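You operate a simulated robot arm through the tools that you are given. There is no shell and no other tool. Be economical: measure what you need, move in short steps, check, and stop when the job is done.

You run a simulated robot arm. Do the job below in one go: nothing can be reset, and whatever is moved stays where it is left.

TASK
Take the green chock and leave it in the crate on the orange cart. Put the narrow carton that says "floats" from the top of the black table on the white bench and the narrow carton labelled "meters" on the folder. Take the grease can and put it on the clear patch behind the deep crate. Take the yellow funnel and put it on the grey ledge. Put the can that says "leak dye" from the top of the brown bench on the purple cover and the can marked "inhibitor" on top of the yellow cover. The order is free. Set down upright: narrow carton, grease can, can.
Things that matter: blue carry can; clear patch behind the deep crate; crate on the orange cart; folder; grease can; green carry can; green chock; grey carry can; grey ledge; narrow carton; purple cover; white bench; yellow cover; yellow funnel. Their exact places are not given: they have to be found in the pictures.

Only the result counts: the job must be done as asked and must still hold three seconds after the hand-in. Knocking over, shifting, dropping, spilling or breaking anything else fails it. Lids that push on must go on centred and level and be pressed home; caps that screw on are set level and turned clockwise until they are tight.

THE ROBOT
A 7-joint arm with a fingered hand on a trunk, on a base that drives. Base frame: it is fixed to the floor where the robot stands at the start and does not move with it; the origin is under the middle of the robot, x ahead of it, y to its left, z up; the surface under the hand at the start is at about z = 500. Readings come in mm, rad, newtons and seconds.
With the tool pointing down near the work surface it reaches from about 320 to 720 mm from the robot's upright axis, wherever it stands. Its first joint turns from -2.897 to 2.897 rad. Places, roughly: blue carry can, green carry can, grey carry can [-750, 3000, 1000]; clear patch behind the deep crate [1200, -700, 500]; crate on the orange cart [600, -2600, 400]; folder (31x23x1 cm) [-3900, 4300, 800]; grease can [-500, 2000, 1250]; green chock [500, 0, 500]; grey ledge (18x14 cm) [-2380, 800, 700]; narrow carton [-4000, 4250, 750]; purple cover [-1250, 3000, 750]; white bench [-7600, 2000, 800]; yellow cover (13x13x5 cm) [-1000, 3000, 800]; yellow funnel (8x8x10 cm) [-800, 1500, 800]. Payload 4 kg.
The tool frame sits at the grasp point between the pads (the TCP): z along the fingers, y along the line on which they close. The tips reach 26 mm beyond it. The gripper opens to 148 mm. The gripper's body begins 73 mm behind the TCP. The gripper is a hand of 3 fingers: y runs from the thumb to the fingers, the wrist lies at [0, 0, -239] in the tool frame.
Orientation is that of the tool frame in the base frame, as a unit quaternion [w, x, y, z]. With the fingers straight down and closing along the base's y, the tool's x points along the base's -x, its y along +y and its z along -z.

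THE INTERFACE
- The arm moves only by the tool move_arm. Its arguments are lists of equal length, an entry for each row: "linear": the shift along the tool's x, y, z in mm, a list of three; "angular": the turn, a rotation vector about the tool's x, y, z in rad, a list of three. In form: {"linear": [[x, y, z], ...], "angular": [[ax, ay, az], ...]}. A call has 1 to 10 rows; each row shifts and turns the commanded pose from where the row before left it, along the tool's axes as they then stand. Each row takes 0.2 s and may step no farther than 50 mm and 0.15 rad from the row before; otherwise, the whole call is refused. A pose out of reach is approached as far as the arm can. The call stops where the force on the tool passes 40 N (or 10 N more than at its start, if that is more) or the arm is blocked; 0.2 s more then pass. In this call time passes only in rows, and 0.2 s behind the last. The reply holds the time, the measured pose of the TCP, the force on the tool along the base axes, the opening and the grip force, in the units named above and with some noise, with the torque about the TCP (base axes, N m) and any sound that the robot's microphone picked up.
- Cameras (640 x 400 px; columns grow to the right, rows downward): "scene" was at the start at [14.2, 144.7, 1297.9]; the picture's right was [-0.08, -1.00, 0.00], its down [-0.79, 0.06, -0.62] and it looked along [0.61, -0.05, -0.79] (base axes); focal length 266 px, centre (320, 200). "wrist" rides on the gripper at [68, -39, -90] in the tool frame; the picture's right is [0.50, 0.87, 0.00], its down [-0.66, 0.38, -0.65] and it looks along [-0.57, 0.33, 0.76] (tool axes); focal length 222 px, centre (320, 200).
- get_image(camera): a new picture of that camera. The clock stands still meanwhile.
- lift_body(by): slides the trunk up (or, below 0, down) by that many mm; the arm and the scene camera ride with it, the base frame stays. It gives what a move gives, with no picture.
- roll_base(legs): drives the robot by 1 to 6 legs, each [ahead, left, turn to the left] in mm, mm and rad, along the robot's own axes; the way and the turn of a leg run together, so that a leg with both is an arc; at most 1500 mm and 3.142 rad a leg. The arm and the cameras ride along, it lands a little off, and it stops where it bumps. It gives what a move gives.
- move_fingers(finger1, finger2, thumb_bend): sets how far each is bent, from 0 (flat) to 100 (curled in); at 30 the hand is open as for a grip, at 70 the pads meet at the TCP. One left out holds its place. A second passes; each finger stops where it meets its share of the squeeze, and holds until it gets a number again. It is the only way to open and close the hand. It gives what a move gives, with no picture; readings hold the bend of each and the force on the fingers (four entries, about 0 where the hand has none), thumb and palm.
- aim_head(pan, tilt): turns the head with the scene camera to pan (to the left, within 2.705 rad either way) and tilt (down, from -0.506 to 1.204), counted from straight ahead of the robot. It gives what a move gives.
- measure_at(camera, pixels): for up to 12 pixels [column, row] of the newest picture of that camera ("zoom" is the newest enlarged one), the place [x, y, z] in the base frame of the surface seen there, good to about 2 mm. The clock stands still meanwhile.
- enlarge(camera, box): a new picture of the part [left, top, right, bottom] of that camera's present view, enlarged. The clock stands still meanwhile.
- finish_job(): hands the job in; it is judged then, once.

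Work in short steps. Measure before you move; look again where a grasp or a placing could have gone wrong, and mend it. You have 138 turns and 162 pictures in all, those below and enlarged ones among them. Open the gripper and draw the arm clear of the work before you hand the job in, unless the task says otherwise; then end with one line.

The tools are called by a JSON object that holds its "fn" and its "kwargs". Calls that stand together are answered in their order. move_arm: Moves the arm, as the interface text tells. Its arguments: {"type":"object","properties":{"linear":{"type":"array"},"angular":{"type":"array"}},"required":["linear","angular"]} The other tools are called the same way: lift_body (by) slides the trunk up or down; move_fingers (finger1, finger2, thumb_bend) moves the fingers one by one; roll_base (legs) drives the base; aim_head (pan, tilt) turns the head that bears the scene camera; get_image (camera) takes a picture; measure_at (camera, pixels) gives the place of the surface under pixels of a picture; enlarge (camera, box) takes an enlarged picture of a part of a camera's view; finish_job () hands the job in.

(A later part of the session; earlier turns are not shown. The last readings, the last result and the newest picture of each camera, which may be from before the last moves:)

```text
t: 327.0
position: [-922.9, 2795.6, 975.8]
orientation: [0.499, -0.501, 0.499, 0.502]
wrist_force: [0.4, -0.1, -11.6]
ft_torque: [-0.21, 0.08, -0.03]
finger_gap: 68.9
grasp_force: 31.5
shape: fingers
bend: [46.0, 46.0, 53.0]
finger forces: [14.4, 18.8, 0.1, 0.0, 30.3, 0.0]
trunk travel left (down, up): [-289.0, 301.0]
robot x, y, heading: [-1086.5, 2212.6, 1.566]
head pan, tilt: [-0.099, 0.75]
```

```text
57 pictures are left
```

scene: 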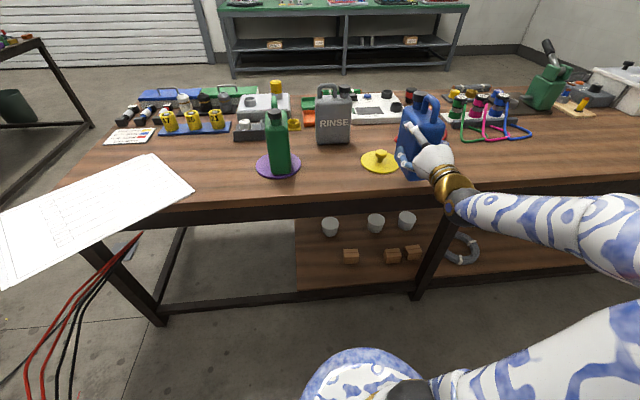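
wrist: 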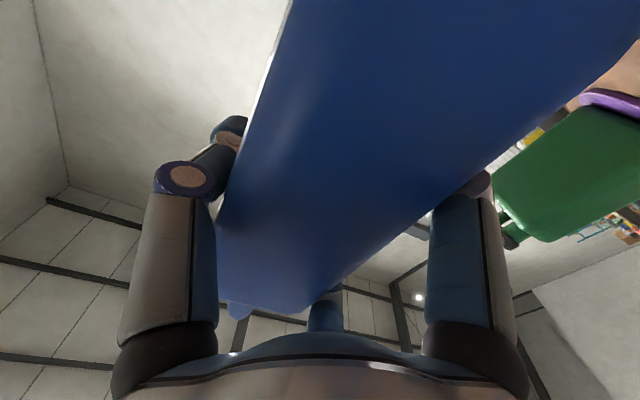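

I enlarge to check that the can hangs level and to re-measure the knob.

{"fn": "enlarge", "kwargs": {"camera": "scene", "box": [340, 80, 480, 200]}}

{"fn": "measure_at", "kwargs": {"camera": "zoom", "pixels": [[170, 235], [185, 228], [170, 245], [155, 236], [178, 265], [95, 265], [265, 270], [180, 300], [370, 110], [300, 230], [370, 330], [440, 200]]}}

```text
3.33 times, centred on (410, 140) of scene
```

zoom: 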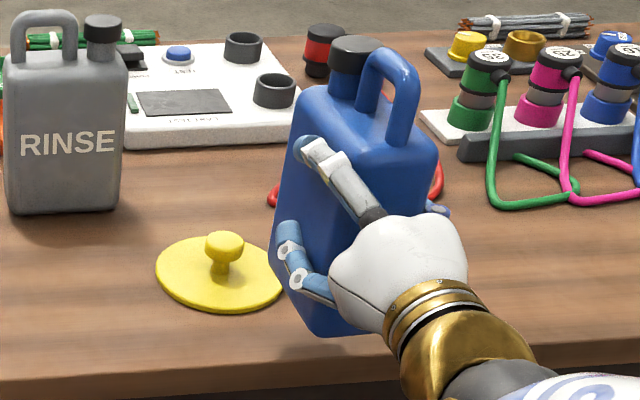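

```text
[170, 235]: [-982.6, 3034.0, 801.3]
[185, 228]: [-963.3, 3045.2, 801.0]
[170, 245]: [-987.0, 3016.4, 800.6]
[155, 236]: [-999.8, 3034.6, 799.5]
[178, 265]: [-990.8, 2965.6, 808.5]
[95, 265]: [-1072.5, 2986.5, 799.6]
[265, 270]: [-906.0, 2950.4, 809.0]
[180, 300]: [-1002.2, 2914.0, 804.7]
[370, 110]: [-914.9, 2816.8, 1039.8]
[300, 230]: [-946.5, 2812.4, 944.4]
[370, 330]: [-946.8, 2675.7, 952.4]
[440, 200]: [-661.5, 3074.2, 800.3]
```

The can hangs upright. I re-measure the knob top at zoom (224,241) and points on the can's faces at two heights.

{"fn": "measure_at", "kwargs": {"camera": "zoom", "pixels": [[224, 241], [210, 241], [239, 241], [224, 235], [224, 247], [310, 130], [285, 205], [310, 310], [400, 165], [345, 325], [325, 120], [420, 160]]}}

```text
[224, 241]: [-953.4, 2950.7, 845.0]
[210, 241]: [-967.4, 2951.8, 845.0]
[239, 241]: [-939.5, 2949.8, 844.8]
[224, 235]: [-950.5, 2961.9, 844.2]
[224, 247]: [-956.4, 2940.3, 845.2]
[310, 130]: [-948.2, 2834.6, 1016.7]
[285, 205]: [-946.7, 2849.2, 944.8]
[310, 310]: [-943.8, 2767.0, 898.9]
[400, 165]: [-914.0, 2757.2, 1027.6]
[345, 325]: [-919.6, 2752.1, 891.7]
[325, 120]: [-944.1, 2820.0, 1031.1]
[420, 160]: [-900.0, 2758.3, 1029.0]
```

Knob top centre (-953.5,2951), z 845, radius ≈17. The can's centre is about (+6,+20) from the TCP. I move over the knob at the present height and measure the can's tilt.

{"fn": "move_arm", "kwargs": {"linear": [[0, 12, 45], [0, 12, 45], [0, 12.5, 45]], "angular": [[0, 0, 0], [0, 0, 0], [0, 0, 0]]}}

{"fn": "enlarge", "kwargs": {"camera": "scene", "box": [350, 70, 446, 130]}}

{"fn": "get_image", "kwargs": {"camera": "scene"}}

```text
t: 327.8
position: [-960.2, 2927.5, 973.3]
orientation: [0.498, -0.502, 0.498, 0.503]
wrist_force: [0.3, -0.8, -10.1]
ft_torque: [-0.3, 0.09, 0.01]
finger_gap: 68.9
grasp_force: 31.8
shape: fingers
bend: [46.0, 46.0, 53.0]
finger forces: [14.4, 18.9, 0.0, 0.1, 31.0, 0.1]
trunk travel left (down, up): [-289.0, 301.0]
robot x, y, heading: [-1085.4, 2213.2, 1.564]
head pan, tilt: [-0.099, 0.75]
```

```text
6.67 times, centred on (398, 100) of scene
```

zoom: 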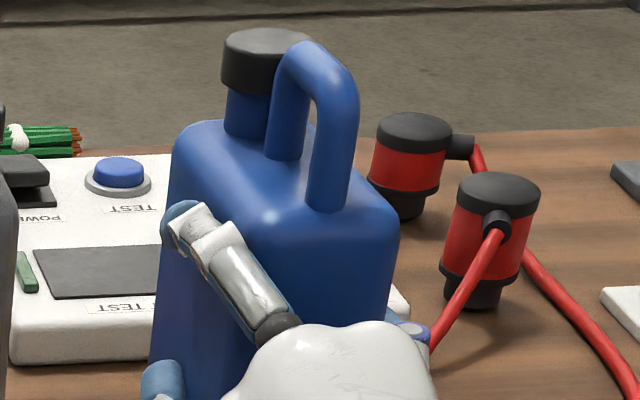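

```text
54 pictures are left
```

scene: 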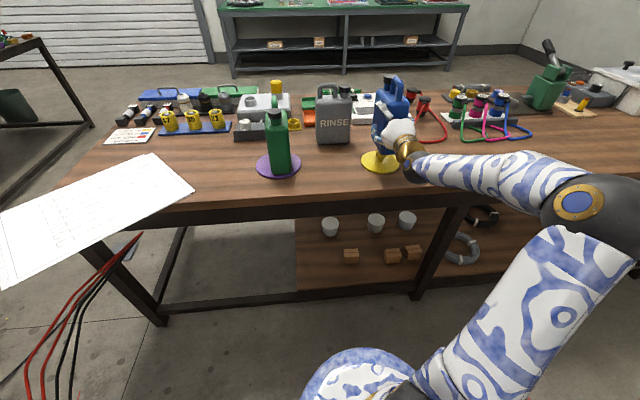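

I enlarge the can's lower part and measure face points at several heights.

{"fn": "measure_at", "kwargs": {"camera": "zoom", "pixels": [[190, 180], [180, 280], [170, 330], [205, 330], [380, 260], [370, 310], [350, 300], [262, 40], [235, 175], [300, 225]]}}

{"fn": "enlarge", "kwargs": {"camera": "scene", "box": [344, 110, 440, 170]}}

{"fn": "measure_at", "kwargs": {"camera": "zoom", "pixels": [[200, 120], [215, 220], [240, 240], [250, 270], [230, 190], [265, 280], [200, 200], [210, 160]]}}

```text
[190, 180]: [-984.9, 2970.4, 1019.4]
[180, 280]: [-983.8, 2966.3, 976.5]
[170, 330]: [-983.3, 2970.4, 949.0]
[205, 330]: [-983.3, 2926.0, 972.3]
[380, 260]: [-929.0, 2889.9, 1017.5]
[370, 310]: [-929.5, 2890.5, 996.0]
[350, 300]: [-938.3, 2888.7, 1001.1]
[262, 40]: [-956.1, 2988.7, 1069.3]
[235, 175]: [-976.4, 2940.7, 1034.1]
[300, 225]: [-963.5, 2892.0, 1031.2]
```

```text
6.67 times, centred on (392, 140) of scene
```

zoom: 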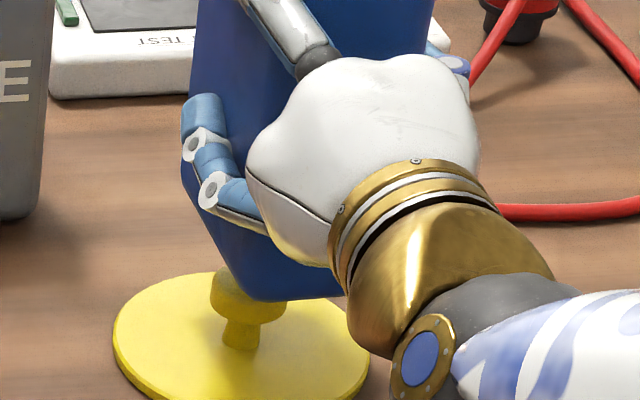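

```text
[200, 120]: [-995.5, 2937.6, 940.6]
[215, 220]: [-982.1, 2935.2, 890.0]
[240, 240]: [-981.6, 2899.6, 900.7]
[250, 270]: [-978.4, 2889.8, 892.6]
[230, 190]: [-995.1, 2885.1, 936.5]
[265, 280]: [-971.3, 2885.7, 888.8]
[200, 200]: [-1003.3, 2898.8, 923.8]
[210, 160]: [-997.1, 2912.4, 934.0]
```

The can leans ~0.035 rad nose-down and ~0.018 rad sideways; its centre is within 2 mm of the knob. I level it and lower to 6 mm above the knob.

{"fn": "move_arm", "kwargs": {"linear": [[0, 0, 0], [0, -2, 0], [11, 0, 0], [11, 0, 0]], "angular": [[0, -0.035, 0], [0, 0, 0.018], [0, 0, 0], [0, 0, 0]]}}

{"fn": "enlarge", "kwargs": {"camera": "scene", "box": [344, 110, 440, 170]}}

{"fn": "measure_at", "kwargs": {"camera": "zoom", "pixels": [[215, 230], [240, 250], [280, 295], [300, 300], [260, 285], [230, 260], [240, 290], [215, 265]]}}

{"fn": "enlarge", "kwargs": {"camera": "scene", "box": [350, 70, 446, 130]}}

{"fn": "measure_at", "kwargs": {"camera": "zoom", "pixels": [[190, 200], [180, 300], [170, 350], [205, 350], [380, 285], [370, 330], [350, 330]]}}

```text
t: 328.8
position: [-960.7, 2930.8, 951.6]
orientation: [0.502, -0.488, 0.493, 0.516]
wrist_force: [0.3, 0.5, -10.8]
ft_torque: [-0.24, 0.11, 0.0]
finger_gap: 69.0
grasp_force: 31.5
shape: fingers
bend: [46.0, 46.0, 53.0]
finger forces: [14.5, 19.1, 0.1, 0.0, 31.0, 0.0]
trunk travel left (down, up): [-289.0, 301.0]
robot x, y, heading: [-1086.7, 2211.7, 1.569]
head pan, tilt: [-0.099, 0.75]
```

```text
6.67 times, centred on (392, 140) of scene
```

zoom: 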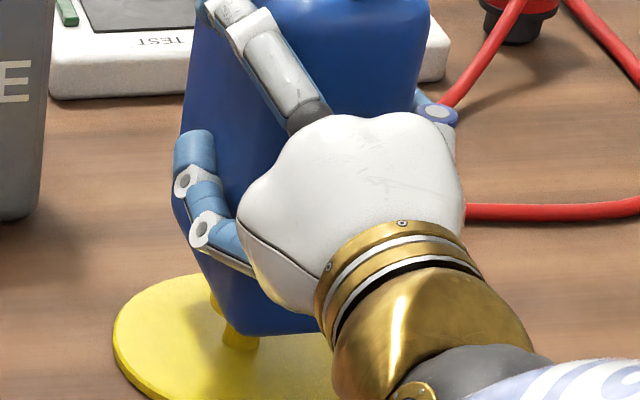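

```text
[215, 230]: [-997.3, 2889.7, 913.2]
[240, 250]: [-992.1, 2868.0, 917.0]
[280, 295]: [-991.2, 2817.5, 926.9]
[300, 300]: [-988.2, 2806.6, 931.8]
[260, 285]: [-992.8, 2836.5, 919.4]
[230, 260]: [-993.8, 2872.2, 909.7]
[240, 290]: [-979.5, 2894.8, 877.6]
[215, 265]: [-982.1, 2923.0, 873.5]
```

```text
6.67 times, centred on (398, 100) of scene
```

zoom: 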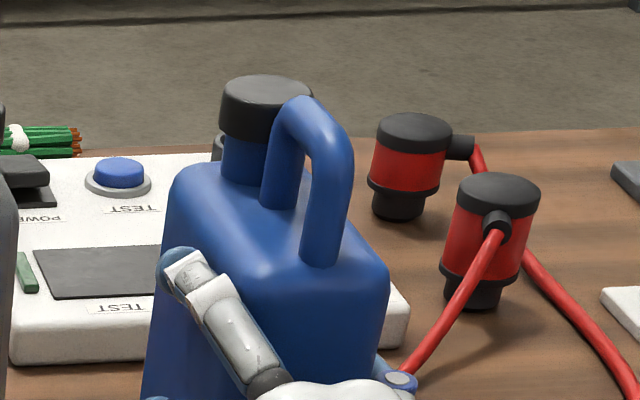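

```text
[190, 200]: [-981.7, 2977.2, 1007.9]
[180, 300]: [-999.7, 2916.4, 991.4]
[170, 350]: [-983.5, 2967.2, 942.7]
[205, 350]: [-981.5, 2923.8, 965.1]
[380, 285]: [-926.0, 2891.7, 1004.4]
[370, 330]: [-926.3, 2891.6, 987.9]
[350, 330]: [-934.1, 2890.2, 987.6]
```

Now level, centre ≈(-954,2953). I shift 2 mm back and lower step by step, reading the force.

{"fn": "move_arm", "kwargs": {"linear": [[3, 0, -2]], "angular": [[0, 0, 0]]}}

{"fn": "move_arm", "kwargs": {"linear": [[2, 0, 0]], "angular": [[0, 0, 0]]}}

{"fn": "move_arm", "kwargs": {"linear": [[2, 0, 0]], "angular": [[0, 0, 0]]}}

```text
t: 329.2
position: [-959.4, 2928.8, 948.9]
orientation: [0.502, -0.488, 0.493, 0.516]
wrist_force: [0.3, 0.2, -10.9]
ft_torque: [-0.22, 0.09, -0.02]
finger_gap: 69.1
grasp_force: 32.1
shape: fingers
bend: [46.0, 46.0, 53.0]
finger forces: [14.5, 18.9, 0.0, 0.1, 31.0, 0.0]
trunk travel left (down, up): [-289.0, 301.0]
robot x, y, heading: [-1090.0, 2211.2, 1.569]
head pan, tilt: [-0.099, 0.75]
```

```text
t: 329.6
position: [-959.3, 2929.1, 946.4]
orientation: [0.503, -0.487, 0.494, 0.516]
wrist_force: [0.4, -1.3, -8.5]
ft_torque: [-0.27, 0.1, -0.01]
finger_gap: 68.9
grasp_force: 32.5
shape: fingers
bend: [46.0, 46.0, 53.0]
finger forces: [14.6, 18.7, 0.0, 0.1, 31.2, 0.0]
trunk travel left (down, up): [-289.0, 301.0]
robot x, y, heading: [-1086.6, 2207.8, 1.57]
head pan, tilt: [-0.099, 0.75]
```

```text
t: 330.0
position: [-960.1, 2927.5, 946.0]
orientation: [0.504, -0.487, 0.493, 0.516]
wrist_force: [1.0, -0.9, 0.8]
ft_torque: [-0.21, -0.06, -0.03]
finger_gap: 68.5
grasp_force: 32.3
shape: fingers
bend: [46.0, 46.0, 53.0]
finger forces: [14.7, 18.6, 0.1, 0.0, 31.8, 0.0]
trunk travel left (down, up): [-289.0, 301.0]
robot x, y, heading: [-1087.4, 2212.1, 1.565]
head pan, tilt: [-0.099, 0.75]
```

The knob now carries the weight, but the reaction acts near the knob's front and right edge, so the can is a little nose-up. I correct the pitch and roll in small steps and watch the torque go to zero.

{"fn": "move_arm", "kwargs": {"linear": [[0, 0, 0]], "angular": [[0, 0.012, 0]]}}

{"fn": "move_arm", "kwargs": {"linear": [[0, 0, 0]], "angular": [[0, 0.01, 0]]}}

{"fn": "move_arm", "kwargs": {"linear": [[0, 0, 0]], "angular": [[0, 0, -0.008]]}}

```text
t: 330.4
position: [-960.8, 2928.4, 944.5]
orientation: [0.5, -0.491, 0.497, 0.512]
wrist_force: [1.2, 2.4, 0.9]
ft_torque: [0.12, -0.12, -0.02]
finger_gap: 68.6
grasp_force: 32.1
shape: fingers
bend: [46.0, 46.0, 52.0]
finger forces: [14.3, 18.6, 0.0, 0.1, 32.0, 0.0]
trunk travel left (down, up): [-289.0, 301.0]
robot x, y, heading: [-1086.7, 2208.0, 1.565]
head pan, tilt: [-0.099, 0.75]
```

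```text
t: 330.8
position: [-959.7, 2928.9, 944.7]
orientation: [0.497, -0.493, 0.499, 0.51]
wrist_force: [0.8, 3.7, 0.3]
ft_torque: [0.5, -0.13, -0.03]
finger_gap: 68.4
grasp_force: 32.9
shape: fingers
bend: [46.0, 46.0, 52.0]
finger forces: [13.9, 19.1, 0.0, 0.0, 31.9, 0.0]
trunk travel left (down, up): [-289.0, 301.0]
robot x, y, heading: [-1085.1, 2208.9, 1.567]
head pan, tilt: [-0.099, 0.75]
```

```text
t: 331.2
position: [-960.5, 2927.4, 946.0]
orientation: [0.5, -0.495, 0.497, 0.508]
wrist_force: [0.4, 3.1, 1.2]
ft_torque: [0.38, 0.02, 0.01]
finger_gap: 68.6
grasp_force: 31.9
shape: fingers
bend: [47.0, 46.0, 52.0]
finger forces: [15.3, 17.9, 0.0, 0.1, 31.7, 0.0]
trunk travel left (down, up): [-289.0, 301.0]
robot x, y, heading: [-1081.6, 2212.4, 1.567]
head pan, tilt: [-0.099, 0.75]
```

Roll is right (ty≈0). I take back a little pitch to bring tx to zero.

{"fn": "move_arm", "kwargs": {"linear": [[0, 0, 0]], "angular": [[0, -0.012, 0]]}}

{"fn": "move_arm", "kwargs": {"linear": [[0, 0, 0]], "angular": [[0, 0, 0]]}}

```text
t: 331.6
position: [-959.8, 2929.2, 945.5]
orientation: [0.502, -0.492, 0.494, 0.511]
wrist_force: [0.0, 0.3, 3.1]
ft_torque: [-0.04, 0.05, -0.02]
finger_gap: 68.7
grasp_force: 32.9
shape: fingers
bend: [46.0, 46.0, 52.0]
finger forces: [16.1, 17.7, 0.1, 0.0, 31.7, 0.0]
trunk travel left (down, up): [-289.0, 301.0]
robot x, y, heading: [-1086.4, 2211.4, 1.565]
head pan, tilt: [-0.099, 0.75]
```

```text
t: 332.0
position: [-961.1, 2927.0, 946.4]
orientation: [0.503, -0.492, 0.494, 0.511]
wrist_force: [0.7, 0.2, 3.5]
ft_torque: [-0.08, 0.06, 0.03]
finger_gap: 68.8
grasp_force: 32.6
shape: fingers
bend: [46.0, 46.0, 52.0]
finger forces: [16.3, 17.6, 0.0, 0.1, 31.6, 0.0]
trunk travel left (down, up): [-289.0, 301.0]
robot x, y, heading: [-1087.1, 2215.2, 1.567]
head pan, tilt: [-0.099, 0.75]
```

Balanced: both torques near zero with the weight on the knob. I release in very small even steps.

{"fn": "move_fingers", "kwargs": {"finger1": 45, "finger2": 45, "thumb_bend": 51}}

{"fn": "move_fingers", "kwargs": {"finger1": 44, "finger2": 44, "thumb_bend": 50}}

{"fn": "enlarge", "kwargs": {"camera": "scene", "box": [330, 70, 474, 170]}}

```text
t: 333.0
position: [-959.9, 2927.6, 946.4]
orientation: [0.503, -0.492, 0.494, 0.511]
wrist_force: [-1.0, 1.0, 2.2]
ft_torque: [-0.07, 0.02, 0.01]
finger_gap: 77.8
grasp_force: 15.2
shape: fingers
bend: [45.0, 44.0, 49.0]
finger forces: [7.9, 8.8, 0.0, 0.0, 14.5, 0.0]
trunk travel left (down, up): [-289.0, 301.0]
robot x, y, heading: [-1085.3, 2211.4, 1.569]
head pan, tilt: [-0.099, 0.75]
```

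```text
t: 334.0
position: [-960.2, 2928.4, 944.7]
orientation: [0.503, -0.491, 0.494, 0.511]
wrist_force: [0.0, 0.9, 1.4]
ft_torque: [-0.07, 0.01, -0.04]
finger_gap: 79.1
grasp_force: 13.9
shape: fingers
bend: [44.0, 44.0, 49.0]
finger forces: [6.7, 7.6, 0.0, 0.1, 13.0, 0.0]
trunk travel left (down, up): [-289.0, 301.0]
robot x, y, heading: [-1087.1, 2210.4, 1.566]
head pan, tilt: [-0.099, 0.75]
```

```text
4.00 times, centred on (402, 120) of scene
```

zoom: 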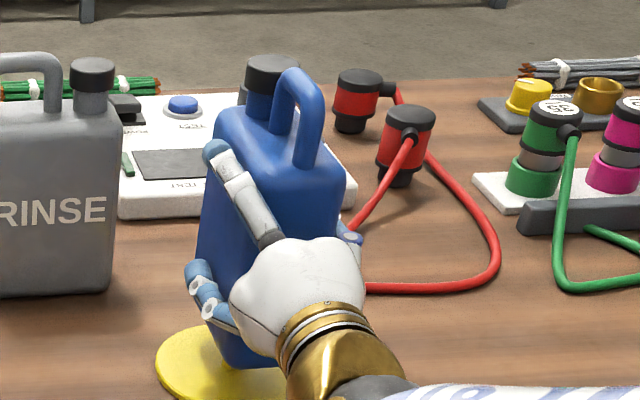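

Still balanced with reduced grip (13 N). I go on releasing evenly.

{"fn": "move_fingers", "kwargs": {"finger1": 42.5, "finger2": 42.5, "thumb_bend": 48}}

{"fn": "move_fingers", "kwargs": {"finger1": 41, "finger2": 41, "thumb_bend": 46.5}}

{"fn": "move_fingers", "kwargs": {"finger1": 39.5, "finger2": 39.5, "thumb_bend": 45}}

{"fn": "enlarge", "kwargs": {"camera": "scene", "box": [330, 70, 474, 170]}}

```text
t: 335.0
position: [-961.0, 2928.4, 945.8]
orientation: [0.503, -0.491, 0.494, 0.512]
wrist_force: [-0.4, 0.2, 0.1]
ft_torque: [-0.05, -0.07, 0.01]
finger_gap: 82.8
grasp_force: 9.9
shape: fingers
bend: [42.0, 42.0, 48.0]
finger forces: [5.2, 5.6, 0.0, 0.0, 9.6, 0.0]
trunk travel left (down, up): [-289.0, 301.0]
robot x, y, heading: [-1085.8, 2212.8, 1.566]
head pan, tilt: [-0.099, 0.75]
```

```text
t: 336.0
position: [-961.2, 2928.6, 945.8]
orientation: [0.503, -0.492, 0.494, 0.511]
wrist_force: [-0.3, 0.1, 0.1]
ft_torque: [-0.02, -0.02, 0.01]
finger_gap: 86.0
grasp_force: 7.1
shape: fingers
bend: [41.0, 41.0, 46.0]
finger forces: [3.8, 4.2, 0.0, 0.0, 6.5, 0.0]
trunk travel left (down, up): [-289.0, 301.0]
robot x, y, heading: [-1085.1, 2207.9, 1.563]
head pan, tilt: [-0.099, 0.75]
```

```text
t: 337.0
position: [-960.1, 2928.3, 944.0]
orientation: [0.502, -0.492, 0.494, 0.512]
wrist_force: [-1.5, -0.1, 0.4]
ft_torque: [-0.01, -0.03, 0.02]
finger_gap: 90.2
grasp_force: 4.8
shape: fingers
bend: [39.0, 39.0, 45.0]
finger forces: [2.5, 2.9, 0.0, 0.1, 4.5, 0.0]
trunk travel left (down, up): [-289.0, 301.0]
robot x, y, heading: [-1086.4, 2209.4, 1.564]
head pan, tilt: [-0.099, 0.75]
```

```text
4.00 times, centred on (402, 120) of scene
```

zoom: 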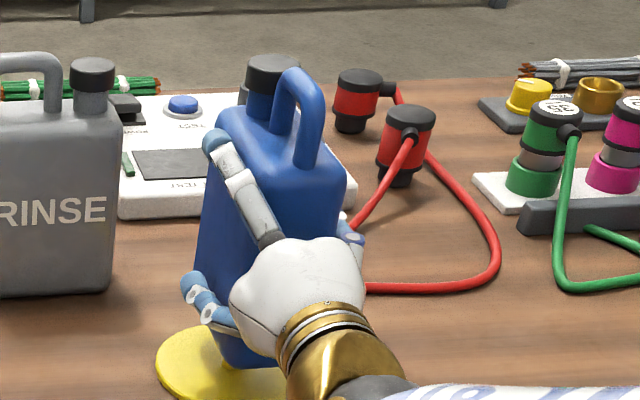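

Even release; continue to zero grip.

{"fn": "move_fingers", "kwargs": {"finger1": 38, "finger2": 38, "thumb_bend": 43.5}}

{"fn": "move_fingers", "kwargs": {"finger1": 36.5, "finger2": 36.5, "thumb_bend": 42}}

{"fn": "move_fingers", "kwargs": {"finger1": 34.5, "finger2": 34.5, "thumb_bend": 40}}

{"fn": "enlarge", "kwargs": {"camera": "scene", "box": [330, 70, 474, 170]}}

```text
t: 338.0
position: [-961.6, 2927.4, 945.0]
orientation: [0.504, -0.491, 0.495, 0.511]
wrist_force: [-0.7, 0.4, 0.4]
ft_torque: [0.0, -0.02, 0.01]
finger_gap: 94.0
grasp_force: 2.6
shape: fingers
bend: [38.0, 38.0, 43.0]
finger forces: [1.6, 1.8, 0.0, 0.0, 2.4, 0.1]
trunk travel left (down, up): [-289.0, 301.0]
robot x, y, heading: [-1086.6, 2212.9, 1.565]
head pan, tilt: [-0.099, 0.75]
```

```text
t: 339.0
position: [-960.1, 2927.5, 945.7]
orientation: [0.503, -0.492, 0.494, 0.511]
wrist_force: [0.7, 0.4, 0.0]
ft_torque: [-0.03, -0.01, 0.03]
finger_gap: 98.6
grasp_force: 1.4
shape: fingers
bend: [36.0, 36.0, 42.0]
finger forces: [0.7, 0.9, 0.0, 0.1, 1.2, 0.0]
trunk travel left (down, up): [-289.0, 301.0]
robot x, y, heading: [-1084.0, 2211.3, 1.57]
head pan, tilt: [-0.099, 0.75]
```

```text
t: 340.0
position: [-960.5, 2928.3, 945.2]
orientation: [0.503, -0.492, 0.495, 0.511]
wrist_force: [0.9, -0.5, -0.2]
ft_torque: [0.0, 0.0, -0.01]
finger_gap: 104.7
grasp_force: 0.8
shape: fingers
bend: [34.0, 34.0, 40.0]
finger forces: [0.2, 0.2, 0.1, 0.1, 0.2, 0.0]
trunk travel left (down, up): [-289.0, 301.0]
robot x, y, heading: [-1081.0, 2211.4, 1.567]
head pan, tilt: [-0.099, 0.75]
```

```text
4.00 times, centred on (402, 120) of scene
```

zoom: 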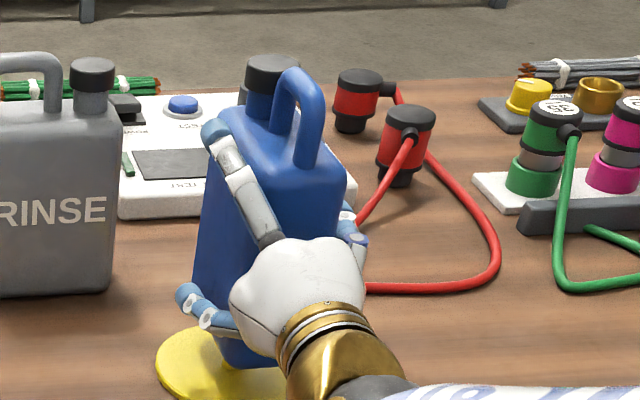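

The can stands on the knob. I open wider and watch for any contact before drawing back.

{"fn": "move_fingers", "kwargs": {"finger1": 28, "finger2": 28, "thumb_bend": 33}}

{"fn": "move_fingers", "kwargs": {"finger1": 12, "finger2": 12, "thumb_bend": 18}}

{"fn": "get_image", "kwargs": {"camera": "wrist"}}

{"fn": "enlarge", "kwargs": {"camera": "scene", "box": [330, 70, 474, 170]}}

```text
t: 341.0
position: [-960.5, 2927.9, 946.0]
orientation: [0.503, -0.492, 0.494, 0.511]
wrist_force: [0.2, 0.3, -0.4]
ft_torque: [0.02, 0.02, 0.0]
finger_gap: 124.2
grasp_force: 0.0
shape: fingers
bend: [28.0, 28.0, 33.0]
finger forces: [0.0, 0.0, 0.1, 0.0, 0.0, 0.0]
trunk travel left (down, up): [-289.0, 301.0]
robot x, y, heading: [-1085.3, 2208.2, 1.568]
head pan, tilt: [-0.099, 0.75]
```

```text
t: 342.0
position: [-960.9, 2928.3, 945.1]
orientation: [0.502, -0.492, 0.493, 0.512]
wrist_force: [-0.4, 0.2, 0.3]
ft_torque: [0.0, -0.01, -0.01]
finger_gap: 156.3
grasp_force: 0.2
shape: fingers
bend: [12.0, 12.0, 18.0]
finger forces: [0.1, 0.0, 0.1, 0.0, 0.0, 0.0]
trunk travel left (down, up): [-289.0, 301.0]
robot x, y, heading: [-1086.3, 2214.1, 1.569]
head pan, tilt: [-0.099, 0.75]
```

```text
47 pictures are left
```

wrist: 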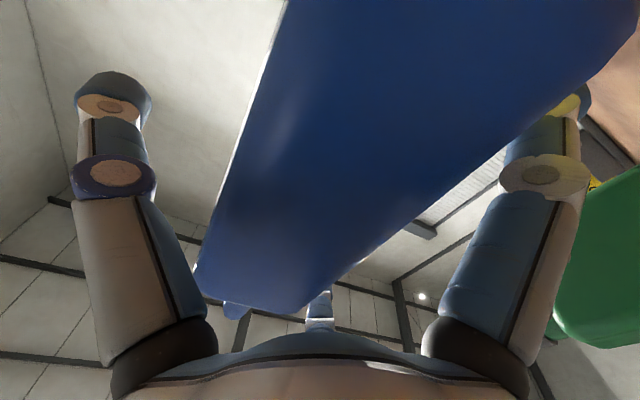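

```text
4.00 times, centred on (402, 120) of scene
```

zoom: 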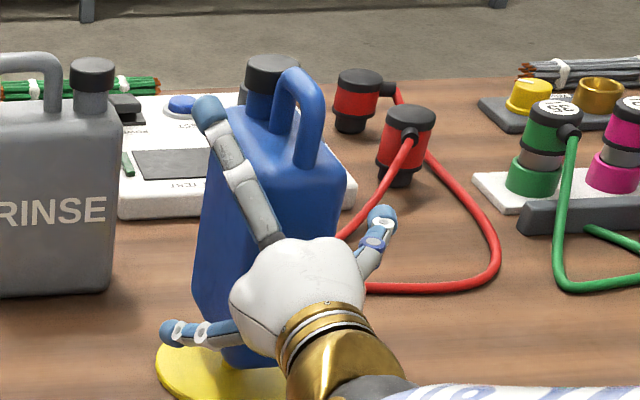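

No contact. I draw straight back, slowly first.

{"fn": "move_arm", "kwargs": {"linear": [[0, 0, -10], [0, 0, -15], [0, 0, -20], [0, 0, -30], [0, 0, -35], [0, 0, -35]], "angular": [[0, 0, 0], [0, 0, 0], [0, 0, 0], [0, 0, 0], [0, 0, 0], [0, 0, 0]]}}

{"fn": "enlarge", "kwargs": {"camera": "scene", "box": [260, 70, 476, 200]}}

```text
t: 343.4
position: [-959.3, 2782.9, 944.0]
orientation: [0.502, -0.493, 0.494, 0.511]
wrist_force: [0.2, -0.3, -0.7]
ft_torque: [0.02, 0.01, -0.02]
finger_gap: 156.5
grasp_force: 0.0
shape: fingers
bend: [12.0, 12.0, 18.0]
finger forces: [0.0, 0.1, 0.0, 0.1, 0.0, 0.0]
trunk travel left (down, up): [-289.0, 301.0]
robot x, y, heading: [-1085.8, 2211.7, 1.566]
head pan, tilt: [-0.099, 0.75]
```

```text
2.96 times, centred on (368, 135) of scene
```

zoom: 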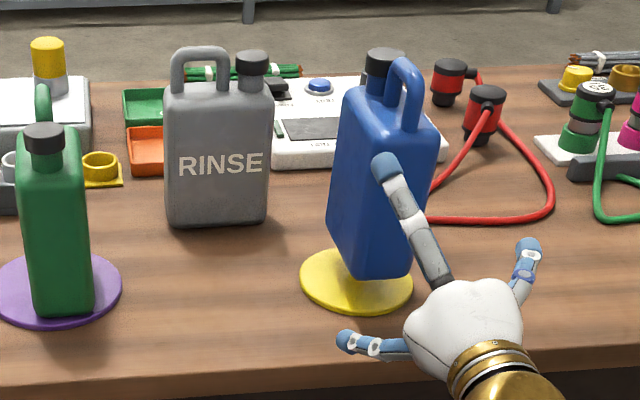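

The blue can stands on the yellow cover's knob. Next, the cartons. I retract the arm and look left for a way to the black table.

{"fn": "move_arm", "kwargs": {"linear": [[0, 0, -30], [-40, 0, 0], [-40, 0, 0]], "angular": [[0, 0, 0], [0, 0, 0], [0, 0, 0]]}}

{"fn": "aim_head", "kwargs": {"pan": 0.95, "tilt": 0.3}}

{"fn": "get_image", "kwargs": {"camera": "scene"}}

{"fn": "measure_at", "kwargs": {"camera": "scene", "pixels": [[320, 150], [260, 150], [400, 160], [200, 180], [300, 250], [330, 300], [450, 200], [250, 330], [350, 220], [150, 250], [230, 160], [420, 300]]}}

```text
t: 344.2
position: [-958.7, 2751.8, 1022.5]
orientation: [0.501, -0.493, 0.494, 0.511]
wrist_force: [-0.8, 0.5, -0.5]
ft_torque: [0.01, -0.03, -0.01]
finger_gap: 156.2
grasp_force: 0.1
shape: fingers
bend: [12.0, 12.0, 18.0]
finger forces: [0.0, 0.1, 0.0, 0.1, 0.0, 0.0]
trunk travel left (down, up): [-289.0, 301.0]
robot x, y, heading: [-1086.2, 2213.0, 1.569]
head pan, tilt: [-0.099, 0.75]
```

```text
t: 345.5
position: [-958.3, 2752.2, 1022.3]
orientation: [0.502, -0.492, 0.494, 0.511]
wrist_force: [0.5, 0.1, 0.8]
ft_torque: [0.0, -0.01, -0.02]
finger_gap: 156.0
grasp_force: 0.0
shape: fingers
bend: [12.0, 12.0, 18.0]
finger forces: [0.0, 0.0, 0.0, 0.0, 0.0, 0.0]
trunk travel left (down, up): [-289.0, 301.0]
robot x, y, heading: [-1087.1, 2207.6, 1.567]
head pan, tilt: [0.949, 0.3]
```

```text
44 pictures are left
```

scene: 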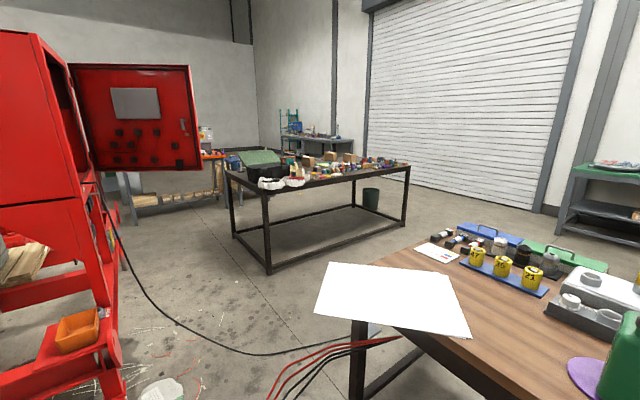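

```text
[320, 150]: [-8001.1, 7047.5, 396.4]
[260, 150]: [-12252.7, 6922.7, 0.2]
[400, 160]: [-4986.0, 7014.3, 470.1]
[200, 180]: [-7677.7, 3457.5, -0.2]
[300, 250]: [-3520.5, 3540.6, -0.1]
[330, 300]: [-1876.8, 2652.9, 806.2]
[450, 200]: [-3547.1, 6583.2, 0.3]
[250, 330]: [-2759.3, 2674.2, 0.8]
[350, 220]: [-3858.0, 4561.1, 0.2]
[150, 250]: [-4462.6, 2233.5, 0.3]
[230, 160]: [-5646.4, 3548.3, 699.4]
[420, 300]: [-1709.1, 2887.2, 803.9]
```

Cables between the tray and the bench bar the direct way. I go back down the lane and around the machine on the south-west side; first to (-1467,-300), then look west.

{"fn": "roll_base", "kwargs": {"legs": [[0, 380, 0], [-1250, 0, 0], [-1250, 0, 0]]}}

{"fn": "aim_head", "kwargs": {"pan": 1.5, "tilt": 0.3}}

{"fn": "get_image", "kwargs": {"camera": "scene"}}

{"fn": "measure_at", "kwargs": {"camera": "scene", "pixels": [[320, 200], [320, 250], [320, 300], [250, 220], [400, 220], [200, 250], [450, 250], [100, 220], [320, 170], [380, 180], [260, 180], [480, 220]]}}

```text
t: 359.7
position: [-1397.7, 256.7, 1023.8]
orientation: [0.512, -0.483, 0.503, 0.502]
wrist_force: [0.3, 1.0, 0.0]
ft_torque: [0.0, -0.02, 0.01]
finger_gap: 156.7
grasp_force: 0.1
shape: fingers
bend: [12.0, 12.0, 18.0]
finger forces: [0.0, 0.1, 0.0, 0.0, 0.0, 0.0]
trunk travel left (down, up): [-289.0, 301.0]
robot x, y, heading: [-1544.5, -279.2, 1.531]
head pan, tilt: [0.949, 0.3]
```

```text
t: 360.7
position: [-1397.9, 257.8, 1022.8]
orientation: [0.511, -0.484, 0.502, 0.502]
wrist_force: [-0.2, -0.2, -0.4]
ft_torque: [-0.01, 0.01, -0.03]
finger_gap: 156.4
grasp_force: 0.0
shape: fingers
bend: [12.0, 12.0, 18.0]
finger forces: [0.0, 0.1, 0.0, 0.1, 0.0, 0.0]
trunk travel left (down, up): [-289.0, 301.0]
robot x, y, heading: [-1548.0, -280.5, 1.532]
head pan, tilt: [1.499, 0.3]
```

```text
43 pictures are left
```

scene: 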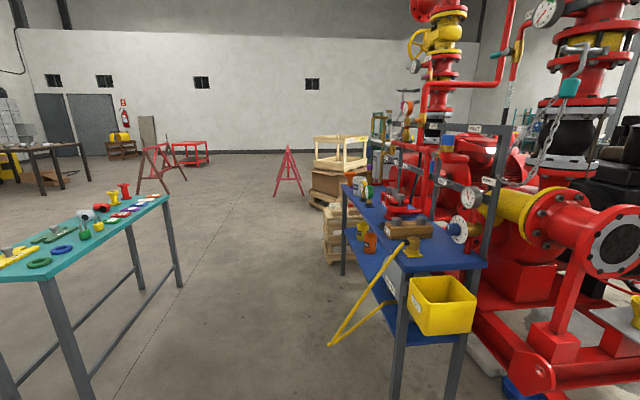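

```text
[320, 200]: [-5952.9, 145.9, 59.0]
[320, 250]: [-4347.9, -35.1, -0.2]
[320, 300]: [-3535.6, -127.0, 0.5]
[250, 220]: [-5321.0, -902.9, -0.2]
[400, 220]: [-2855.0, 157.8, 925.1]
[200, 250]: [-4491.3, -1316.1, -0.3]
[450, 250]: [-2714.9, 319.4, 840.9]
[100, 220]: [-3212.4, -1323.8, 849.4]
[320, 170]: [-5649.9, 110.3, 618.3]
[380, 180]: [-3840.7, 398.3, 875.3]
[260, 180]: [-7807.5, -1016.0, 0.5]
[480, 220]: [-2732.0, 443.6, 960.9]
```

I measure the teal table's legs, the yellow hose, the pallet boxes and the A-frames to plan the corridor west.

{"fn": "measure_at", "kwargs": {"camera": "scene", "pixels": [[182, 286], [135, 290], [90, 375], [332, 345], [345, 272], [330, 262], [312, 205], [288, 195], [275, 196], [185, 182], [165, 193], [210, 160]]}}

{"fn": "enlarge", "kwargs": {"camera": "scene", "box": [120, 110, 420, 290]}}

```text
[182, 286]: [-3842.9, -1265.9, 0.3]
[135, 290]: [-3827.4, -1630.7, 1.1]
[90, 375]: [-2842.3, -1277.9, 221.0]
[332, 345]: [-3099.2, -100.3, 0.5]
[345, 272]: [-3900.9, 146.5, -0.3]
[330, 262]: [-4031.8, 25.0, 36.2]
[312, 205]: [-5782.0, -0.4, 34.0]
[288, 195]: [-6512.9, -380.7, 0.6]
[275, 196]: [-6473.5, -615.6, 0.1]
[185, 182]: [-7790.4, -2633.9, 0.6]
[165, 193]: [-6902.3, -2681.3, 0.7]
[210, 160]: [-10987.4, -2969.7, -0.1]
```

```text
2.13 times, centred on (270, 200) of scene
```

zoom: 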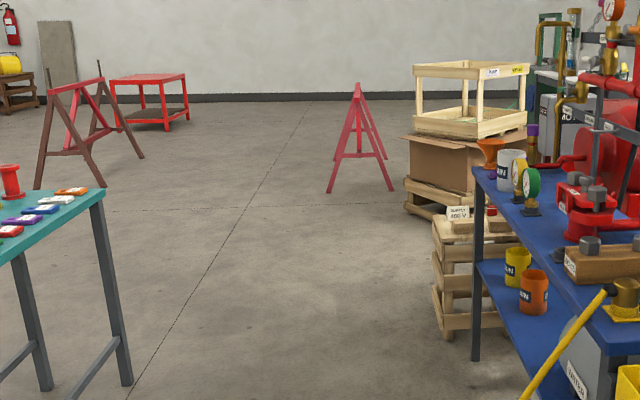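

Corridor west along y≈-680 is free. I drive it facing west.

{"fn": "roll_base", "kwargs": {"legs": [[-400, 0, 0], [0, 0, 1.61], [1350, 0, 0], [1350, 0, 0], [1300, 0, 0]]}}

{"fn": "aim_head", "kwargs": {"pan": -0.3, "tilt": 0.3}}

{"fn": "get_image", "kwargs": {"camera": "scene"}}

{"fn": "measure_at", "kwargs": {"camera": "scene", "pixels": [[320, 200], [320, 250], [450, 250], [400, 200], [500, 250], [250, 220], [560, 300], [480, 200], [200, 250], [600, 200]]}}

```text
t: 386.1
position: [-6122.3, -602.6, 1023.0]
orientation: [-0.015, -0.698, -0.008, 0.716]
wrist_force: [-1.0, -0.7, -0.5]
ft_torque: [0.01, 0.01, -0.02]
finger_gap: 156.5
grasp_force: 0.0
shape: fingers
bend: [12.0, 12.0, 18.0]
finger forces: [0.0, 0.0, 0.0, 0.0, 0.0, 0.1]
trunk travel left (down, up): [-289.0, 301.0]
robot x, y, heading: [-5579.5, -712.5, -3.118]
head pan, tilt: [1.499, 0.3]
```

```text
t: 387.9
position: [-6121.0, -602.3, 1023.0]
orientation: [-0.016, -0.697, -0.008, 0.716]
wrist_force: [0.0, 0.7, -0.2]
ft_torque: [0.02, 0.0, 0.0]
finger_gap: 156.0
grasp_force: 0.0
shape: fingers
bend: [12.0, 12.0, 18.0]
finger forces: [0.1, 0.0, 0.0, 0.1, 0.1, 0.0]
trunk travel left (down, up): [-289.0, 301.0]
robot x, y, heading: [-5573.9, -713.9, -3.114]
head pan, tilt: [-0.3, 0.3]
```

```text
41 pictures are left
```

scene: 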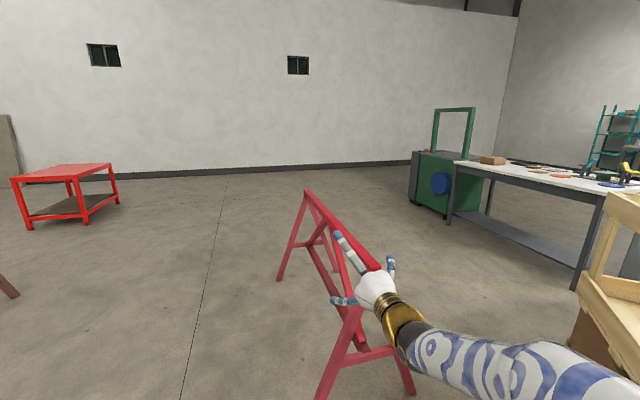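

```text
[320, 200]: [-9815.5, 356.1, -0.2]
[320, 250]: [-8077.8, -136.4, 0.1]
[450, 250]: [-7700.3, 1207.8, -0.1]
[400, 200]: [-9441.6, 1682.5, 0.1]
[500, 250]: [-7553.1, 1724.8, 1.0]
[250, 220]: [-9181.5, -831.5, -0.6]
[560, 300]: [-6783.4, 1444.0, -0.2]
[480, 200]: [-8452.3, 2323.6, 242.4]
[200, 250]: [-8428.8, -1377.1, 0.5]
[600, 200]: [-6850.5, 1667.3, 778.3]
```

I measure the A-frame's feet and the pallet's west end to see if I can pass between them.

{"fn": "measure_at", "kwargs": {"camera": "scene", "pixels": [[320, 395], [408, 390], [280, 278], [335, 268], [580, 355], [590, 285], [573, 345], [578, 290], [462, 165], [540, 175], [610, 188], [448, 222]]}}

```text
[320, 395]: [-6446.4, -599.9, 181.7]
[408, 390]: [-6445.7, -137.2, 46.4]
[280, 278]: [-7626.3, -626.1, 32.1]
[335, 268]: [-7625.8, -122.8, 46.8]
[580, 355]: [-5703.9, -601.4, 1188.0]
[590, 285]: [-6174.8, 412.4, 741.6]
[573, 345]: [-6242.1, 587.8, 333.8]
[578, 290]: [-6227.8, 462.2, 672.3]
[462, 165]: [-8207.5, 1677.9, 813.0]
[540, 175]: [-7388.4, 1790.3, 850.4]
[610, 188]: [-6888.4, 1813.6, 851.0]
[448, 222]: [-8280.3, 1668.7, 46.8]
```

No gap there. I go around the west end of the A-frame to (-8050,700), then look east.

{"fn": "roll_base", "kwargs": {"legs": [[430, 236, 0], [1025, -26, 0], [1025, -26, 0], [-21, -830, 0], [-21, -830, 0]]}}

{"fn": "aim_head", "kwargs": {"pan": -2.2, "tilt": 0.3}}

{"fn": "get_image", "kwargs": {"camera": "scene"}}

{"fn": "measure_at", "kwargs": {"camera": "scene", "pixels": [[320, 200], [320, 250], [250, 200], [250, 230], [200, 220], [400, 220], [350, 180], [280, 170], [450, 230], [150, 200], [380, 200], [420, 190]]}}

```text
t: 408.4
position: [-8546.3, 808.9, 1022.8]
orientation: [-0.011, -0.697, -0.003, 0.717]
wrist_force: [0.7, 0.3, -0.3]
ft_torque: [0.0, -0.01, 0.0]
finger_gap: 156.5
grasp_force: 0.1
shape: fingers
bend: [12.0, 12.0, 18.0]
finger forces: [0.1, 0.0, 0.0, 0.0, 0.0, 0.0]
trunk travel left (down, up): [-289.0, 301.0]
robot x, y, heading: [-8001.6, 689.1, -3.132]
head pan, tilt: [-0.3, 0.3]
```

```text
t: 410.3
position: [-8545.9, 810.9, 1022.2]
orientation: [-0.011, -0.697, -0.003, 0.717]
wrist_force: [0.4, -0.3, 0.0]
ft_torque: [-0.01, -0.03, -0.01]
finger_gap: 156.3
grasp_force: 0.1
shape: fingers
bend: [12.0, 12.0, 18.0]
finger forces: [0.0, 0.0, 0.1, 0.0, 0.0, 0.1]
trunk travel left (down, up): [-289.0, 301.0]
robot x, y, heading: [-8003.4, 690.4, -3.13]
head pan, tilt: [-2.201, 0.3]
```

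```text
40 pictures are left
```

scene: 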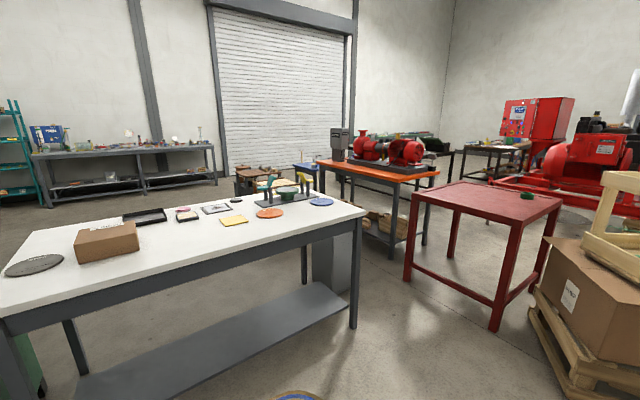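

```text
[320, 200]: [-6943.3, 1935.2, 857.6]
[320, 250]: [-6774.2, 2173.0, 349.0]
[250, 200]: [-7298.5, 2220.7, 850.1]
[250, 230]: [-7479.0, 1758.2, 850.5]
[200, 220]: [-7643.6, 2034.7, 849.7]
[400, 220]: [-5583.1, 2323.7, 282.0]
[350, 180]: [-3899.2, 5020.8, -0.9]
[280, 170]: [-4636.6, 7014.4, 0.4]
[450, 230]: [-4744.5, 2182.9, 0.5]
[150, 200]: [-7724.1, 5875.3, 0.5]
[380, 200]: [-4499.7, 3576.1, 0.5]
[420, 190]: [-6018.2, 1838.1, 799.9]
```

White bench top is at z 850 with a free patch around (-7550,2000). I measure the legs of the tables to find the passage.

{"fn": "measure_at", "kwargs": {"camera": "scene", "pixels": [[353, 327], [408, 281], [392, 257], [495, 330], [335, 285], [313, 270], [304, 280], [305, 205], [450, 255], [540, 290], [425, 240], [485, 155]]}}

{"fn": "enlarge", "kwargs": {"camera": "scene", "box": [230, 120, 560, 320]}}

```text
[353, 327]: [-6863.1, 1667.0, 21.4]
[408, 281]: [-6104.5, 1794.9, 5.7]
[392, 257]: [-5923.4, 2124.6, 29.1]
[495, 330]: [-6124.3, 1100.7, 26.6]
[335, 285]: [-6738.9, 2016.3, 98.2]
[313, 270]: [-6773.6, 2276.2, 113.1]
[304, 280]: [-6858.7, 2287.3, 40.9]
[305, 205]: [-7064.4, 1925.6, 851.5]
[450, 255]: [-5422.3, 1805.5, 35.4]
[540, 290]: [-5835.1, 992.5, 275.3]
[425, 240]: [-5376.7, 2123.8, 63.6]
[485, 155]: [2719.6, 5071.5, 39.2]
```

```text
1.94 times, centred on (395, 220) of scene
```

zoom: 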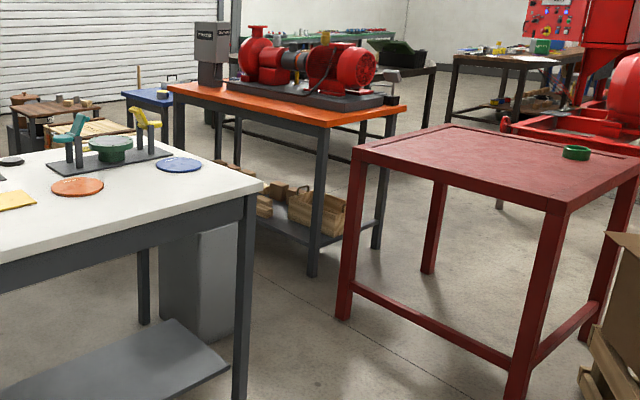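

The passage east is barred by the red and orange tables, so I go round the west end of the white bench and its green machine to the north side.

{"fn": "roll_base", "kwargs": {"legs": [[1350, 0, 0], [0, -1400, 0], [0, -1400, 0], [0, -1200, 0]]}}

{"fn": "aim_head", "kwargs": {"pan": 2.6, "tilt": 0.3}}

{"fn": "get_image", "kwargs": {"camera": "scene"}}

{"fn": "aim_head", "kwargs": {"pan": -2.6, "tilt": 0.3}}

{"fn": "get_image", "kwargs": {"camera": "scene"}}

{"fn": "measure_at", "kwargs": {"camera": "scene", "pixels": [[320, 200], [320, 230], [380, 200], [380, 230], [420, 200], [300, 180], [350, 170], [260, 230], [450, 250], [400, 185], [360, 190], [200, 220]]}}

```text
t: 420.9
position: [-9885.1, 1613.5, 1022.4]
orientation: [-0.009, -0.697, -0.001, 0.717]
wrist_force: [0.5, 0.1, -0.1]
ft_torque: [-0.02, 0.02, 0.0]
finger_gap: 156.7
grasp_force: 0.1
shape: fingers
bend: [12.0, 12.0, 18.0]
finger forces: [0.2, 0.0, 0.0, 0.0, 0.0, 0.1]
trunk travel left (down, up): [-289.0, 301.0]
robot x, y, heading: [-9346.0, 1486.8, -3.137]
head pan, tilt: [-2.201, 0.3]
stopped in leg 2: the robot was blocked; the commanded pose is now the measured one
```

```text
t: 424.7
position: [-9885.8, 1613.6, 1022.9]
orientation: [-0.008, -0.697, 0.0, 0.717]
wrist_force: [-0.3, -0.6, 0.1]
ft_torque: [0.01, 0.0, 0.0]
finger_gap: 156.4
grasp_force: 0.1
shape: fingers
bend: [12.0, 12.0, 18.0]
finger forces: [0.1, 0.0, 0.0, 0.1, 0.0, 0.1]
trunk travel left (down, up): [-289.0, 301.0]
robot x, y, heading: [-9342.9, 1487.4, -3.14]
head pan, tilt: [2.601, 0.3]
```

```text
38 pictures are left
```

scene: 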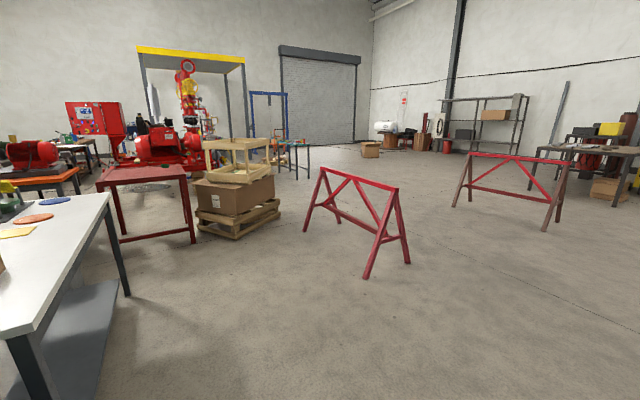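

```text
t: 428.7
position: [-9884.8, 1613.8, 1022.3]
orientation: [-0.008, -0.697, 0.0, 0.717]
wrist_force: [0.3, 0.0, -0.7]
ft_torque: [0.0, -0.01, 0.01]
finger_gap: 156.3
grasp_force: 0.0
shape: fingers
bend: [12.0, 12.0, 18.0]
finger forces: [0.0, 0.0, 0.0, 0.0, 0.0, 0.1]
trunk travel left (down, up): [-289.0, 301.0]
robot x, y, heading: [-9341.7, 1488.1, -3.137]
head pan, tilt: [-2.601, 0.3]
```

```text
37 pictures are left
```

scene: 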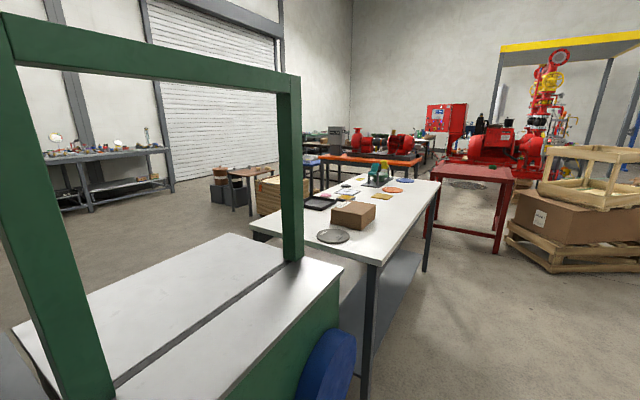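

```text
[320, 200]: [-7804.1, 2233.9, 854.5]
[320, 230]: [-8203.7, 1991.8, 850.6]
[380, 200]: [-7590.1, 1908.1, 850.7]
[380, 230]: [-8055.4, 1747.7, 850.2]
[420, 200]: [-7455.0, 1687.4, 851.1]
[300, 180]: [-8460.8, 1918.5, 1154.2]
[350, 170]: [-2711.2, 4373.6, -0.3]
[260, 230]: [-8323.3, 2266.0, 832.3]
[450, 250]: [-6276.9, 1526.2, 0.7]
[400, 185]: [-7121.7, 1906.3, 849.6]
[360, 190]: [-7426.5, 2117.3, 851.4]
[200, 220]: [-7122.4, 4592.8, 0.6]
```

I touched the green strapping machine to the north; I measure how far west it reaches.

{"fn": "measure_at", "kwargs": {"camera": "scene", "pixels": [[30, 100], [60, 300], [20, 330], [100, 395], [200, 380], [40, 385], [5, 20], [15, 250], [0, 395], [10, 360]]}}

{"fn": "aim_head", "kwargs": {"pan": -1.5, "tilt": 0.6}}

{"fn": "get_image", "kwargs": {"camera": "scene"}}

{"fn": "measure_at", "kwargs": {"camera": "scene", "pixels": [[320, 300], [320, 200], [250, 250], [250, 300], [200, 300], [200, 200], [150, 250], [400, 250], [300, 150], [100, 250], [320, 370], [420, 350]]}}

```text
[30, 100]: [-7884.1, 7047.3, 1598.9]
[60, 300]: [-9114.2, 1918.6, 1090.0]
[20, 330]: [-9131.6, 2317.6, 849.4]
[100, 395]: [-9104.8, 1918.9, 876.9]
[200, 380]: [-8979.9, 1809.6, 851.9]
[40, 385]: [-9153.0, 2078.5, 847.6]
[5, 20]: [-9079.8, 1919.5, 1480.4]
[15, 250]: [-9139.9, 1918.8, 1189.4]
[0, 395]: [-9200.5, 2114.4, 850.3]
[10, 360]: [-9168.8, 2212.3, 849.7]
```

```text
t: 430.1
position: [-9885.5, 1613.4, 1025.0]
orientation: [-0.008, -0.698, -0.001, 0.716]
wrist_force: [-0.6, 0.0, 0.1]
ft_torque: [-0.01, 0.03, -0.06]
finger_gap: 156.4
grasp_force: 0.0
shape: fingers
bend: [12.0, 12.0, 18.0]
finger forces: [0.0, 0.0, 0.0, 0.0, 0.0, 0.0]
trunk travel left (down, up): [-289.0, 301.0]
robot x, y, heading: [-9341.9, 1487.8, -3.136]
head pan, tilt: [-1.499, 0.6]
```

```text
36 pictures are left
```

scene: 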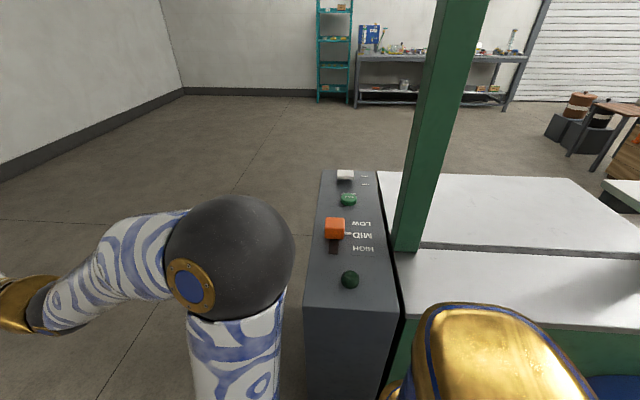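

```text
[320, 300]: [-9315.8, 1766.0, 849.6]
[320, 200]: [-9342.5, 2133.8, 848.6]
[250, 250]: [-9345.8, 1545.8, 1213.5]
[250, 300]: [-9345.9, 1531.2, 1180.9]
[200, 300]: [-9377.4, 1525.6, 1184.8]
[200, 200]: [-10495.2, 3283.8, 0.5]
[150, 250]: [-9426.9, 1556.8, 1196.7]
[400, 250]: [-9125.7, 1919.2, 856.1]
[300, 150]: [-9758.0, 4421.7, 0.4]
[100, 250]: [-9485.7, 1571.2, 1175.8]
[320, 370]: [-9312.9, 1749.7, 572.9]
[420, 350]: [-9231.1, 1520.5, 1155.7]
```

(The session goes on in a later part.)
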